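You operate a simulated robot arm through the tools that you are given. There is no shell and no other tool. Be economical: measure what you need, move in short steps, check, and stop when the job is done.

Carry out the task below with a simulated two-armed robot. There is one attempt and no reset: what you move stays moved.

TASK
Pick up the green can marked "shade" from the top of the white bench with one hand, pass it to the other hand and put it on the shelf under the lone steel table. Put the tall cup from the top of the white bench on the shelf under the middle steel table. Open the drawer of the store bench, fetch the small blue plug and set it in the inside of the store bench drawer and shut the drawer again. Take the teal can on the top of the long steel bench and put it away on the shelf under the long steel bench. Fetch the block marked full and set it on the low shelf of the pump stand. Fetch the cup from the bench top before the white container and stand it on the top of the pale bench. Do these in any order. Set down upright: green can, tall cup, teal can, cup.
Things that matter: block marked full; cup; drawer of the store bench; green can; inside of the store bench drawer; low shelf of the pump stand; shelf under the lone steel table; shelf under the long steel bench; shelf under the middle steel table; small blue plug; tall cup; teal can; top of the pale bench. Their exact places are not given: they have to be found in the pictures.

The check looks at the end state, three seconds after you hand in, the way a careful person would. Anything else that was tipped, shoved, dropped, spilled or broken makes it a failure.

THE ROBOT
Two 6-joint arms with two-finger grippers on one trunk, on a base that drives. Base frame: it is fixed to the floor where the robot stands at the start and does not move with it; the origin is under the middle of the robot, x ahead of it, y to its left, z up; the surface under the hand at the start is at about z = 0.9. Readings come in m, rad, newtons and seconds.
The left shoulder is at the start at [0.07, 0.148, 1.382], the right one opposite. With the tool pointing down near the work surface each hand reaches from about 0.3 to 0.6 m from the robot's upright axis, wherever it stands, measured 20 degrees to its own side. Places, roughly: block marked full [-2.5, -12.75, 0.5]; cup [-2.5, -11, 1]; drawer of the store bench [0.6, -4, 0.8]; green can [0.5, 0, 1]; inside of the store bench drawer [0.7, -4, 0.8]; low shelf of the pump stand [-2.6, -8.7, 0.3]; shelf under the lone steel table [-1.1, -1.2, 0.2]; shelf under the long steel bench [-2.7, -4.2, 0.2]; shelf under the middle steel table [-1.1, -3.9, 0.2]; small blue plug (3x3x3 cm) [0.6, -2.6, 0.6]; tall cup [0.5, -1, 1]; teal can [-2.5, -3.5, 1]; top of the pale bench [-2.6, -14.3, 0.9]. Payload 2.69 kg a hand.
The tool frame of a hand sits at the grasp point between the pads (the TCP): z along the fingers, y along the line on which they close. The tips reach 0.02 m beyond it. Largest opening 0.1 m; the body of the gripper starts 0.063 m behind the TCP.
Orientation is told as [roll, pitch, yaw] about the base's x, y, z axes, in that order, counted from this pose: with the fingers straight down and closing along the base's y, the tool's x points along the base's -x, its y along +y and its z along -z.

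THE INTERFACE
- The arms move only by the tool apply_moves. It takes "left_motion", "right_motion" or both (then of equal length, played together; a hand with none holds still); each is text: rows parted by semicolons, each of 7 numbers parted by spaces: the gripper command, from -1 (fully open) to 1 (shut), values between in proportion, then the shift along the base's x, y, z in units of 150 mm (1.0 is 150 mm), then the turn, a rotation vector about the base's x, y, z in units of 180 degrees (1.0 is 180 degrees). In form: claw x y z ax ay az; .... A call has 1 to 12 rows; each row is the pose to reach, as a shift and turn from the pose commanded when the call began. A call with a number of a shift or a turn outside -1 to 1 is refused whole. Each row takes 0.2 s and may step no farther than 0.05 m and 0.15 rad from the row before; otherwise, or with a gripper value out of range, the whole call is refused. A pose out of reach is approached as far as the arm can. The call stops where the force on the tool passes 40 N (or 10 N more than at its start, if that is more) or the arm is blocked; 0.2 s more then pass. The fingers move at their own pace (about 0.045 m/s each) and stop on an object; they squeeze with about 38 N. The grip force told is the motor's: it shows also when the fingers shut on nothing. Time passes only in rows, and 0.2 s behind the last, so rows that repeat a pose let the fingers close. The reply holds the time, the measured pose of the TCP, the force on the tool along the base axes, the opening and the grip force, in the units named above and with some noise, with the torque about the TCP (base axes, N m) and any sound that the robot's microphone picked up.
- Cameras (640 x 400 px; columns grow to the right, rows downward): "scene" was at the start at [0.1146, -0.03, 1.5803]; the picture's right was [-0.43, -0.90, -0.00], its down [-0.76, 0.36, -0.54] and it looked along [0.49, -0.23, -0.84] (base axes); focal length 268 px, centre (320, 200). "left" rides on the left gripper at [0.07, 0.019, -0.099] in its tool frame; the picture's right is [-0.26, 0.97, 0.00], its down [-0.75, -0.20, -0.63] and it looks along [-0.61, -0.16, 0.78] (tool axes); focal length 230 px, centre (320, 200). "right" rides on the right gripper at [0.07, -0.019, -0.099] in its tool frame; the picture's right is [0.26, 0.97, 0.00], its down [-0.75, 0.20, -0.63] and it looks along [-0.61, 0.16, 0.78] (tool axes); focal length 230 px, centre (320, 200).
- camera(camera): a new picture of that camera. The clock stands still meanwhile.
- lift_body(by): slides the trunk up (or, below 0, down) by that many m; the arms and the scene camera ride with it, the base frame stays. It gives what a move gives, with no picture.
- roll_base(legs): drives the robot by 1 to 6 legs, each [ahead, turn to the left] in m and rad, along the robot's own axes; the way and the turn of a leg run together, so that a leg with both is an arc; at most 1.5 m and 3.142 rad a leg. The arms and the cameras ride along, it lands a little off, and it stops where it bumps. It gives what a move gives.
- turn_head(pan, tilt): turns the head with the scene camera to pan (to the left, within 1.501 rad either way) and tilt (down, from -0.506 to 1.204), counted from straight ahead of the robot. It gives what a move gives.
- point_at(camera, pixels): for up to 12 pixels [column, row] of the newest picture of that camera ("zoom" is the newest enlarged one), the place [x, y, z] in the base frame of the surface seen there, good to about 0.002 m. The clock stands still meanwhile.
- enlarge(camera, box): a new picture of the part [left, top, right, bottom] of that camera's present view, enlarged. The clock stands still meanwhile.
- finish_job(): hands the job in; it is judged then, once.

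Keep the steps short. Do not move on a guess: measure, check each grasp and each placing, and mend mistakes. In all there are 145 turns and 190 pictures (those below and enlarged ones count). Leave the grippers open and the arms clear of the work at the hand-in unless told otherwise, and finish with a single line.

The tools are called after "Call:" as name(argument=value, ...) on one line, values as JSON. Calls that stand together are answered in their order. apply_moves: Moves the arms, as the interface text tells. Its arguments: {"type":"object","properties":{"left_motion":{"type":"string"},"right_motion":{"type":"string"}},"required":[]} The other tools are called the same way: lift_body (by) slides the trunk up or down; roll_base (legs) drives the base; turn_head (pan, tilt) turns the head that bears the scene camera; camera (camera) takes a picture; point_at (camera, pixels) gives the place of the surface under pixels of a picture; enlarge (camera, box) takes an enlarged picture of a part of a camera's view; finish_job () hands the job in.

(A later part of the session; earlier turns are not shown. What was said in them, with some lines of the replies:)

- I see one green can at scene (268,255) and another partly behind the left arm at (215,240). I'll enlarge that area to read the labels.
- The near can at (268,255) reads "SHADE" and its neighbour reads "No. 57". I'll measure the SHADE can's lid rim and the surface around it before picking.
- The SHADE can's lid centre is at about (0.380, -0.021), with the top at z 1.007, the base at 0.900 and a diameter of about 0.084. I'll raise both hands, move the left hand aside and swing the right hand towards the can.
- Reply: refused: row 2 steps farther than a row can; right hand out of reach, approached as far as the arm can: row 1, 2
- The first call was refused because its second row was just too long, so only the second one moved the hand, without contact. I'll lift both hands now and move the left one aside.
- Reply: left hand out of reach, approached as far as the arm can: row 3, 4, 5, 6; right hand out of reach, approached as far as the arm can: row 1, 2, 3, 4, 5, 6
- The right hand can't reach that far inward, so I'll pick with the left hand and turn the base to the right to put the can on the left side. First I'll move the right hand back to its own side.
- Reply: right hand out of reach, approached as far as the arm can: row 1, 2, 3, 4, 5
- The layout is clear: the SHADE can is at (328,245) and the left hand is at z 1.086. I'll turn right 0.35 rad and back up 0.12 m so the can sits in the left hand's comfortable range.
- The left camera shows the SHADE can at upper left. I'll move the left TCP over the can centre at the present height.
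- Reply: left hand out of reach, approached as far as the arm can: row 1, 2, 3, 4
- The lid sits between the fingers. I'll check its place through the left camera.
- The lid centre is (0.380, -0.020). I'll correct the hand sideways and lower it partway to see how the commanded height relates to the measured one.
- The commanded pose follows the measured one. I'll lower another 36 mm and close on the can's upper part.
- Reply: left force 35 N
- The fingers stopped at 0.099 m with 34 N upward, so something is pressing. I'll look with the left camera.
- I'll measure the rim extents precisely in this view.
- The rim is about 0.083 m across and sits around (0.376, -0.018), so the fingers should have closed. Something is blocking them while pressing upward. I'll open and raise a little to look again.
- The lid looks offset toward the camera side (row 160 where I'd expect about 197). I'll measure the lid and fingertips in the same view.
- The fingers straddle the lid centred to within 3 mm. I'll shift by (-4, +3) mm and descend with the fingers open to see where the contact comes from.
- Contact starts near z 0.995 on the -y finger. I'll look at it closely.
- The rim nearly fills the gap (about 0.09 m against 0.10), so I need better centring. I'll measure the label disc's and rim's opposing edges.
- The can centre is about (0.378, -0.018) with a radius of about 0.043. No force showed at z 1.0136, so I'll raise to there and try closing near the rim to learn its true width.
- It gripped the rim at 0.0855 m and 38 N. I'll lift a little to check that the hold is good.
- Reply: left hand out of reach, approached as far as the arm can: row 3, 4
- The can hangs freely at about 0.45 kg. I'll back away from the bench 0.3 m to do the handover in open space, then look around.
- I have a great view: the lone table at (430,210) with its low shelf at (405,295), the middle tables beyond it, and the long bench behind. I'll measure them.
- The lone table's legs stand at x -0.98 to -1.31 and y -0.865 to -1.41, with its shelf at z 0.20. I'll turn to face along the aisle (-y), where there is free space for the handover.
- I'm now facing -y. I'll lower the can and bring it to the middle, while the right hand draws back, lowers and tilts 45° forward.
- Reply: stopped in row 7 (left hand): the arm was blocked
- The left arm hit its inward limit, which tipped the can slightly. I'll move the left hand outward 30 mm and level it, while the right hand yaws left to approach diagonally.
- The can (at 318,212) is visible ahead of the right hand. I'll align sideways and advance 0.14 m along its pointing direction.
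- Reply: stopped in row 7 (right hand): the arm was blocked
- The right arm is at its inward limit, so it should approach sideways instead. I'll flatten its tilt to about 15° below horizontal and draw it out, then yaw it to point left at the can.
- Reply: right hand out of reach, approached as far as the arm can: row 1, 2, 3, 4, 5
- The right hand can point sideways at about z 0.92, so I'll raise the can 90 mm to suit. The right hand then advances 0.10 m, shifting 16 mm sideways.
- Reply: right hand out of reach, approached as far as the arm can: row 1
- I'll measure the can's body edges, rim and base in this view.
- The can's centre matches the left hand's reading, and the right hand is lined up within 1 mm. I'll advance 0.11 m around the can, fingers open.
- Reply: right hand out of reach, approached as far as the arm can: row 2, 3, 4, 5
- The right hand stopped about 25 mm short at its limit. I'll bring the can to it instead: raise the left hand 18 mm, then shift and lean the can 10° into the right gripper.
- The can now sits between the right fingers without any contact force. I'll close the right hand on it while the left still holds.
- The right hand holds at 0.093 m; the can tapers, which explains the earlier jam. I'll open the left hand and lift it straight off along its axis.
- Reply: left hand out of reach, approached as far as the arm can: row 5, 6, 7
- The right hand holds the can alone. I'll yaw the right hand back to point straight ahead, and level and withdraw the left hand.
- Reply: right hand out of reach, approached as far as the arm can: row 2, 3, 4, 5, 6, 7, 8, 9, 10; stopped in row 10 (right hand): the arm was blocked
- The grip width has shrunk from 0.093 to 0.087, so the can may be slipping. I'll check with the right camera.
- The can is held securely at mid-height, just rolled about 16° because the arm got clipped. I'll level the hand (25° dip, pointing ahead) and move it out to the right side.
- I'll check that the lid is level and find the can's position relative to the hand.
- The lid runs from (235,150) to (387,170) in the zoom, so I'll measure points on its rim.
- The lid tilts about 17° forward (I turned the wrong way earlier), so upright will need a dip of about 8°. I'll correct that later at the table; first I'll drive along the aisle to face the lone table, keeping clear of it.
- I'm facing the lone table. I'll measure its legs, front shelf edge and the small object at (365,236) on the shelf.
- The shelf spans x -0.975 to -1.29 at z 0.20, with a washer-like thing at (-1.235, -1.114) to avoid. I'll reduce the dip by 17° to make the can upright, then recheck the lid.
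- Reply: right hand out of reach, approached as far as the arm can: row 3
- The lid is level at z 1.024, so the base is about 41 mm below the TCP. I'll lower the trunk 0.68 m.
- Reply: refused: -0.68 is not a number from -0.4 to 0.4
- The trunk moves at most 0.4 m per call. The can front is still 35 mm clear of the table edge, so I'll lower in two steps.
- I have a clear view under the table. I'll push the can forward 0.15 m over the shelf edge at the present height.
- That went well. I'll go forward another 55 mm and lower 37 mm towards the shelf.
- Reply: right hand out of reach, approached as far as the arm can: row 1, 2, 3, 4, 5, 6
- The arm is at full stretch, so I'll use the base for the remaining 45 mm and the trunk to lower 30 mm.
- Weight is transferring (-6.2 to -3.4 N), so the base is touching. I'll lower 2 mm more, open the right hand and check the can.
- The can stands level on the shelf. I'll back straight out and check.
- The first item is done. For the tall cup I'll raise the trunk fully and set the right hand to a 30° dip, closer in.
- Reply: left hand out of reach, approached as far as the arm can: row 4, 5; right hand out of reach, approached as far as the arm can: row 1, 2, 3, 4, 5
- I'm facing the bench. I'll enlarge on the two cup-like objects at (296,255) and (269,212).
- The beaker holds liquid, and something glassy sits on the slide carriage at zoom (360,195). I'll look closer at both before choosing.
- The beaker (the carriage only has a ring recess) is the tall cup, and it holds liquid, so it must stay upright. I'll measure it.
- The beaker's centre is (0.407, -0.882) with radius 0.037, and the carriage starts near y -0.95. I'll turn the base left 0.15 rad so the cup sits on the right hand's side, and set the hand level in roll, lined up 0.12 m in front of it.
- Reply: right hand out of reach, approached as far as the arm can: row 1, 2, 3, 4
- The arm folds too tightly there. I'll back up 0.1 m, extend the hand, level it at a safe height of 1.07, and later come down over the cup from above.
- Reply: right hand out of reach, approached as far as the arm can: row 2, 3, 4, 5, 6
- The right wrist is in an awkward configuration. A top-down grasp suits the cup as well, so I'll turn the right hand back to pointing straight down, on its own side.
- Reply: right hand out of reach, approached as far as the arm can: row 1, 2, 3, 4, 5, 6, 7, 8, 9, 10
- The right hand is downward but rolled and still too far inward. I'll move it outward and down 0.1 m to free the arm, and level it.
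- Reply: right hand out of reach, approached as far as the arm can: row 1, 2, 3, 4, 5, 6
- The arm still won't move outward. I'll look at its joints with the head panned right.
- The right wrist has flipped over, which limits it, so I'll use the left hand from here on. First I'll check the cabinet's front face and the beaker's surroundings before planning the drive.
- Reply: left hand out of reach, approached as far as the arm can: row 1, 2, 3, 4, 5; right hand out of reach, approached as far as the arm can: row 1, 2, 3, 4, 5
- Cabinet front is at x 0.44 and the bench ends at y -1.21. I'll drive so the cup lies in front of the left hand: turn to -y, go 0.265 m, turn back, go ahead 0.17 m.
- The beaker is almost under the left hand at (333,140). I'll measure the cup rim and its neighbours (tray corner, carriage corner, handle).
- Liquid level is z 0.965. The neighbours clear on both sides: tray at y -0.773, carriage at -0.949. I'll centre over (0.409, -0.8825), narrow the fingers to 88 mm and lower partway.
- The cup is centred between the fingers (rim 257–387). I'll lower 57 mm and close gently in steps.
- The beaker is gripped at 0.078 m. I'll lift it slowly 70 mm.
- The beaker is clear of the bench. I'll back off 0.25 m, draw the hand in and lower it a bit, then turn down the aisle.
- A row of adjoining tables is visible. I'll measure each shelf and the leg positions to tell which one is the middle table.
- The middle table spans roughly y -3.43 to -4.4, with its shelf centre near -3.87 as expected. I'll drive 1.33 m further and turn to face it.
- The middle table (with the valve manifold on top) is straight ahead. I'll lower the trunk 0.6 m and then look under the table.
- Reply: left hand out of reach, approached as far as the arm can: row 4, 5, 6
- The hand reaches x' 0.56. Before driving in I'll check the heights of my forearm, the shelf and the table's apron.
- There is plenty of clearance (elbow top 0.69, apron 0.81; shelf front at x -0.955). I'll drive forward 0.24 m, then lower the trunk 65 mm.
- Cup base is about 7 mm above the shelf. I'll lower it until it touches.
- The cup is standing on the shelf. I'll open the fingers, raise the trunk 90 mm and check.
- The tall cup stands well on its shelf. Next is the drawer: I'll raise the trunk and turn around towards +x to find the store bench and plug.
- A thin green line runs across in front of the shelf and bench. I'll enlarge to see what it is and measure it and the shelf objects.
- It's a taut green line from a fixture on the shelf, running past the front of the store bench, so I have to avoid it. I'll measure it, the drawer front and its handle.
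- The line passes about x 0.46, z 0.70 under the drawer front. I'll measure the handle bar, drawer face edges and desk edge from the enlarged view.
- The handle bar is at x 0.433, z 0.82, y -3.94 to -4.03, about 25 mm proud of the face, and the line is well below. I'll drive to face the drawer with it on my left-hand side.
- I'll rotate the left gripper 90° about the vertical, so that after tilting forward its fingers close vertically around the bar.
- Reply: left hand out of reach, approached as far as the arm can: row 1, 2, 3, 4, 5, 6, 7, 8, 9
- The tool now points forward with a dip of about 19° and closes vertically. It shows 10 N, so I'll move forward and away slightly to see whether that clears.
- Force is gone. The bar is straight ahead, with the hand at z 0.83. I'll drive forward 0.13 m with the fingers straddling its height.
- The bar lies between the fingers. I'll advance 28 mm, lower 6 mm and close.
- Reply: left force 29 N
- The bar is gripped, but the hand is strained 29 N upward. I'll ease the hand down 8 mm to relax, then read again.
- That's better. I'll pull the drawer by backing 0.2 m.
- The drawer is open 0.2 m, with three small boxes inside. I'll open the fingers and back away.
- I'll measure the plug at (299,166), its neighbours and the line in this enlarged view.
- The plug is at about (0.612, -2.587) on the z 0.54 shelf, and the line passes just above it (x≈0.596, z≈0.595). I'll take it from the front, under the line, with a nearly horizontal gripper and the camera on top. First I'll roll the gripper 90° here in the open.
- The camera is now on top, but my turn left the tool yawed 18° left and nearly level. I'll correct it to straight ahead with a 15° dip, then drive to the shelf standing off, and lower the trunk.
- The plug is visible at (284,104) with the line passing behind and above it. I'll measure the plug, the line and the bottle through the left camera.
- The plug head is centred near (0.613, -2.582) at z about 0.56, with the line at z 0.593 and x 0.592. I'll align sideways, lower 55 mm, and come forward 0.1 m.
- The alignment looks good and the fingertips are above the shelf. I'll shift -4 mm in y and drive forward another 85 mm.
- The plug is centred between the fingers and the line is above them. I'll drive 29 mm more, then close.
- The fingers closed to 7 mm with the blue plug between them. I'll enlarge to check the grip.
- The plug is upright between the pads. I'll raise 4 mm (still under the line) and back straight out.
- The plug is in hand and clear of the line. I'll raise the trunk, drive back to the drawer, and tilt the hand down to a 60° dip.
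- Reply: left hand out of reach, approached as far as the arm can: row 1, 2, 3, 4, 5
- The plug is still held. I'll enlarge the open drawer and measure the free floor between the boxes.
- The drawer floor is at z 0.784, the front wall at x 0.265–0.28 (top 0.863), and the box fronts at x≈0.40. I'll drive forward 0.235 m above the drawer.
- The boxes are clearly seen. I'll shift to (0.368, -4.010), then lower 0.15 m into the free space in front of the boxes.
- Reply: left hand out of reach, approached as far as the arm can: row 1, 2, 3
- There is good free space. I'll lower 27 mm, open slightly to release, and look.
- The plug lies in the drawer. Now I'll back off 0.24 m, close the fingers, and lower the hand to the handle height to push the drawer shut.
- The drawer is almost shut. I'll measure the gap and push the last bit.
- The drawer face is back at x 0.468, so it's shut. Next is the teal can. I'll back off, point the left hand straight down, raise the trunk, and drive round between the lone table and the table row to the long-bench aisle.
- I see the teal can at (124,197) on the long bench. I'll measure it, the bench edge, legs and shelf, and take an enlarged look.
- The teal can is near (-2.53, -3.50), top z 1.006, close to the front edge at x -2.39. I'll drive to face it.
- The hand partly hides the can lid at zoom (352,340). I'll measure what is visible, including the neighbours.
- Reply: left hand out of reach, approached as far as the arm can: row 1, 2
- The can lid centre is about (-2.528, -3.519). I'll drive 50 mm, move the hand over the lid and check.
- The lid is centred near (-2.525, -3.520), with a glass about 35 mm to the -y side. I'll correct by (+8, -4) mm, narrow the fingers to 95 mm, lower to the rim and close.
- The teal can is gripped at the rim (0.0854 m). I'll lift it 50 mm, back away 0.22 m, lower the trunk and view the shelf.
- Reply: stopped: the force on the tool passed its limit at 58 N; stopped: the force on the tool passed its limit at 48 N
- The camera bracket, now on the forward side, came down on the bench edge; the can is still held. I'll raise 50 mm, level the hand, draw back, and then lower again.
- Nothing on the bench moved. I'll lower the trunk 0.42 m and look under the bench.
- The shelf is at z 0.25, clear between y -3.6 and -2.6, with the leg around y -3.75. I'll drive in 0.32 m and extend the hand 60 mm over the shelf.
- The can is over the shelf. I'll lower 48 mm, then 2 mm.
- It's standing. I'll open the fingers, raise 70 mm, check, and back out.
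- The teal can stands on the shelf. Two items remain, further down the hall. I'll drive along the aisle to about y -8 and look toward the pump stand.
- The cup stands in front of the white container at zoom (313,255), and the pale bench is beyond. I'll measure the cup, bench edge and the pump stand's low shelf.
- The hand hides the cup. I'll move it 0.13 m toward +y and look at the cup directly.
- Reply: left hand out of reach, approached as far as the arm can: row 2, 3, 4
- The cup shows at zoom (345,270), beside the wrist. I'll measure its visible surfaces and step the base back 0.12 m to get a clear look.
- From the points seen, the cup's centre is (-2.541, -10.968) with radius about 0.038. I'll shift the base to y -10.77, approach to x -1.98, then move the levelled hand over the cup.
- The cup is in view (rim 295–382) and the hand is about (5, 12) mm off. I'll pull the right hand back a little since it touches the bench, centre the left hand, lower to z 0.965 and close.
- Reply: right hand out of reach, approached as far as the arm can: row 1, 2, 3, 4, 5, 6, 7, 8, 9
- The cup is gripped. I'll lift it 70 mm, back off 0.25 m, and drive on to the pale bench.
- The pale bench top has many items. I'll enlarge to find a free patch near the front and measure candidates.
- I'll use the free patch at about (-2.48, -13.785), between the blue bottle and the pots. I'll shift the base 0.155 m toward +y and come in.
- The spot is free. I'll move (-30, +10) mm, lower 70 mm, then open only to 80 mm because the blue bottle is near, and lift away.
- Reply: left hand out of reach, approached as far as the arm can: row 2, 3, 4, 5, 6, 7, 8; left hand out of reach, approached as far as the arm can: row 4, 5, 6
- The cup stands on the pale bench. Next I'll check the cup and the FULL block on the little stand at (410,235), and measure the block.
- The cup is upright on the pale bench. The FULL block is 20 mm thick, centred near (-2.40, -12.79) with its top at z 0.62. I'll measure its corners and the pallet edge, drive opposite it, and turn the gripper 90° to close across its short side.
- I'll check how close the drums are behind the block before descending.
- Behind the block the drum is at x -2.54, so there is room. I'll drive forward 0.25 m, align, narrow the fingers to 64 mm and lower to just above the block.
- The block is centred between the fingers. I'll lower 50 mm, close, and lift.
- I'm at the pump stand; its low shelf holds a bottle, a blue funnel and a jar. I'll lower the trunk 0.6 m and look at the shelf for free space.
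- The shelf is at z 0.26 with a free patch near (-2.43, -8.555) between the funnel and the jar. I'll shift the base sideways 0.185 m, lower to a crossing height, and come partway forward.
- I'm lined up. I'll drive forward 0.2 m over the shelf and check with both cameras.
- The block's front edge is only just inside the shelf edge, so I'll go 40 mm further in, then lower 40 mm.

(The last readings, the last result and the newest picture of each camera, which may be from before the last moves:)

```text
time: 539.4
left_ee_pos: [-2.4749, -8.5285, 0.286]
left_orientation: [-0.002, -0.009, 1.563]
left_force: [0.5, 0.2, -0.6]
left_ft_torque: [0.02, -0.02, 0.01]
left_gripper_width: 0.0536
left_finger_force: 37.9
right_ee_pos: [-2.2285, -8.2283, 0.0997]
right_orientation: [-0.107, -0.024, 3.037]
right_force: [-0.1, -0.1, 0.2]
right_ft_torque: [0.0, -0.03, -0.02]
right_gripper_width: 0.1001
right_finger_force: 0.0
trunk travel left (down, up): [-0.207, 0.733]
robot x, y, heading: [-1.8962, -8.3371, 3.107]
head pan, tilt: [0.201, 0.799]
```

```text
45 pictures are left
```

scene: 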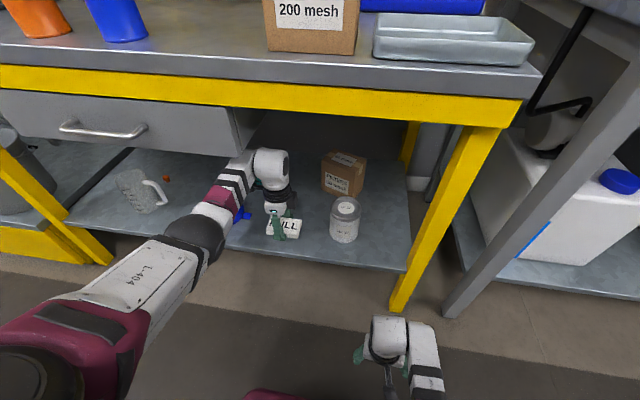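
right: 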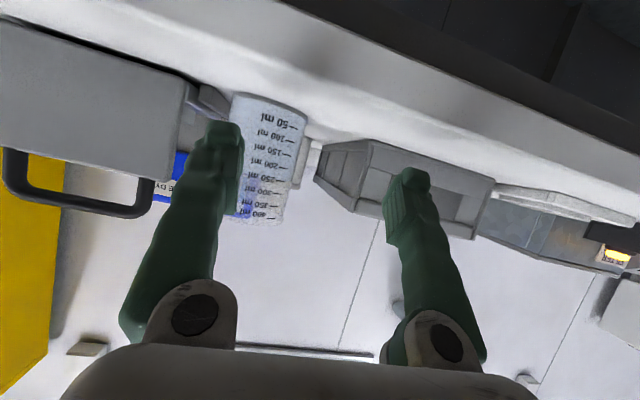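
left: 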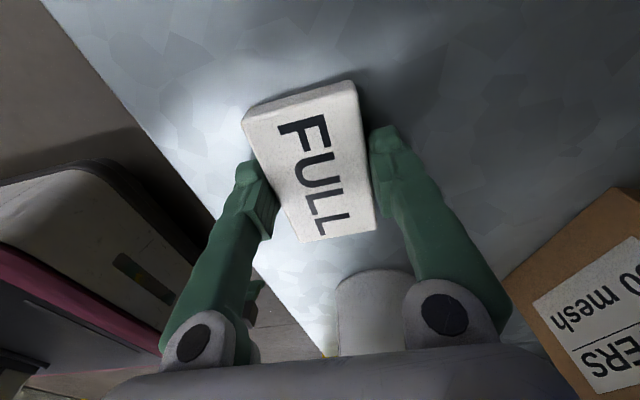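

The block is well inside the shelf and about 1 mm above it. I'll lower 2 mm, open, rise 80 mm, back out, and check.

Call:
lift_body(by=-0.002)

Call:
apply_moves(left_motion="0.2 0 0 0 0 0 0; -0.3 0 0 0 0 0 0; -0.5 0 0 0 0 0 0; -0.5 0 0 0 0 0 0")

Call:
lift_body(by=0.08)

Call:
roll_base(legs=[[-0.4, 0]])

Call:
turn_head(pan=0.1, tilt=0.6)

Call:
camera(camera="scene")

```text
time: 540.0
left_ee_pos: [-2.4736, -8.5291, 0.285]
left_orientation: [-0.001, -0.01, 1.562]
left_force: [0.8, -0.1, 2.0]
left_ft_torque: [0.12, -0.08, -0.03]
left_gripper_width: 0.0535
left_finger_force: 37.9
right_ee_pos: [-2.2285, -8.2271, 0.0964]
right_orientation: [-0.105, -0.021, 3.04]
right_force: [-0.5, 0.0, -0.6]
right_ft_torque: [0.0, 0.02, 0.0]
right_gripper_width: 0.1001
right_finger_force: 0.1
trunk travel left (down, up): [-0.205, 0.735]
robot x, y, heading: [-1.8978, -8.3356, 3.112]
head pan, tilt: [0.201, 0.799]
```

```text
time: 541.0
left_ee_pos: [-2.4733, -8.5297, 0.2841]
left_orientation: [0.0, -0.01, 1.561]
left_force: [-0.4, -0.2, -0.1]
left_ft_torque: [0.03, 0.02, 0.01]
left_gripper_width: 0.0752
left_finger_force: 0.1
right_ee_pos: [-2.2292, -8.2274, 0.0985]
right_orientation: [-0.105, -0.023, 3.038]
right_force: [0.0, -0.5, -0.3]
right_ft_torque: [0.02, 0.02, 0.03]
right_gripper_width: 0.0999
right_finger_force: 0.2
trunk travel left (down, up): [-0.205, 0.735]
robot x, y, heading: [-1.8974, -8.3351, 3.11]
head pan, tilt: [0.201, 0.799]
```

```text
time: 542.1
left_ee_pos: [-2.4742, -8.5291, 0.3633]
left_orientation: [-0.003, -0.009, 1.562]
left_force: [0.1, 0.0, -0.3]
left_ft_torque: [-0.04, 0.01, -0.03]
left_gripper_width: 0.075
left_finger_force: 0.0
right_ee_pos: [-2.2287, -8.2273, 0.1762]
right_orientation: [-0.106, -0.021, 3.036]
right_force: [-0.1, 0.4, -1.0]
right_ft_torque: [0.01, 0.05, 0.03]
right_gripper_width: 0.0997
right_finger_force: 0.0
trunk travel left (down, up): [-0.285, 0.655]
robot x, y, heading: [-1.9002, -8.3356, 3.113]
head pan, tilt: [0.201, 0.799]
```

```text
time: 544.6
left_ee_pos: [-2.0723, -8.5436, 0.3643]
left_orientation: [0.0, -0.009, 1.568]
left_force: [0.0, 0.8, -0.3]
left_ft_torque: [-0.01, 0.02, 0.0]
left_gripper_width: 0.0753
left_finger_force: 0.0
right_ee_pos: [-1.8284, -8.2395, 0.177]
right_orientation: [-0.107, -0.024, 3.046]
right_force: [-0.3, -0.4, 1.0]
right_ft_torque: [-0.05, -0.01, 0.03]
right_gripper_width: 0.1001
right_finger_force: 0.1
trunk travel left (down, up): [-0.285, 0.655]
robot x, y, heading: [-1.496, -8.3486, 3.12]
head pan, tilt: [0.201, 0.799]
```

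```text
time: 545.4
left_ee_pos: [-2.0718, -8.5433, 0.3636]
left_orientation: [0.0, -0.009, 1.568]
left_force: [-0.1, -0.8, 0.4]
left_ft_torque: [-0.02, 0.01, 0.02]
left_gripper_width: 0.0752
left_finger_force: 0.0
right_ee_pos: [-1.8286, -8.2397, 0.1781]
right_orientation: [-0.106, -0.022, 3.046]
right_force: [1.0, -0.4, 0.4]
right_ft_torque: [-0.03, 0.03, 0.01]
right_gripper_width: 0.0999
right_finger_force: 0.2
trunk travel left (down, up): [-0.285, 0.655]
robot x, y, heading: [-1.497, -8.3477, 3.115]
head pan, tilt: [0.099, 0.6]
```

```text
44 pictures are left
```

scene: 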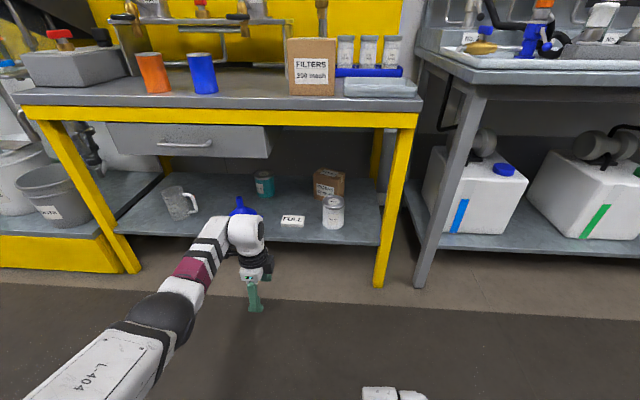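

The block lies on the low shelf and its neighbours are untouched. I'll open the left gripper fully and hand the job in.

Call:
apply_moves(left_motion="-1 0 0 0 0 0 0; -1 0 0 0 0 0 0", right_motion="-1 0 0 0 0 0 0; -1 0 0 0 0 0 0")

Call:
finish_job()

```text
time: 546.0
left_ee_pos: [-2.0723, -8.5448, 0.3643]
left_orientation: [-0.001, -0.008, 1.568]
left_force: [-0.4, -0.2, -0.1]
left_ft_torque: [0.02, 0.03, -0.01]
left_gripper_width: 0.1
left_finger_force: 0.0
right_ee_pos: [-1.8279, -8.2393, 0.1775]
right_orientation: [-0.106, -0.024, 3.044]
right_force: [0.2, -0.6, -0.2]
right_ft_torque: [0.01, 0.02, -0.03]
right_gripper_width: 0.1001
right_finger_force: 0.0
trunk travel left (down, up): [-0.285, 0.655]
robot x, y, heading: [-1.4949, -8.3456, 3.119]
head pan, tilt: [0.099, 0.6]
```

```text
The job is handed in.
```

All six items are in their places, with the green can, tall cup, teal can and cup upright and the drawer shut; in passing I nudged the green can about 5 mm before picking it, bumped the long bench's edge once with the camera bracket, and let the cup drop about 1 cm onto the pale bench.
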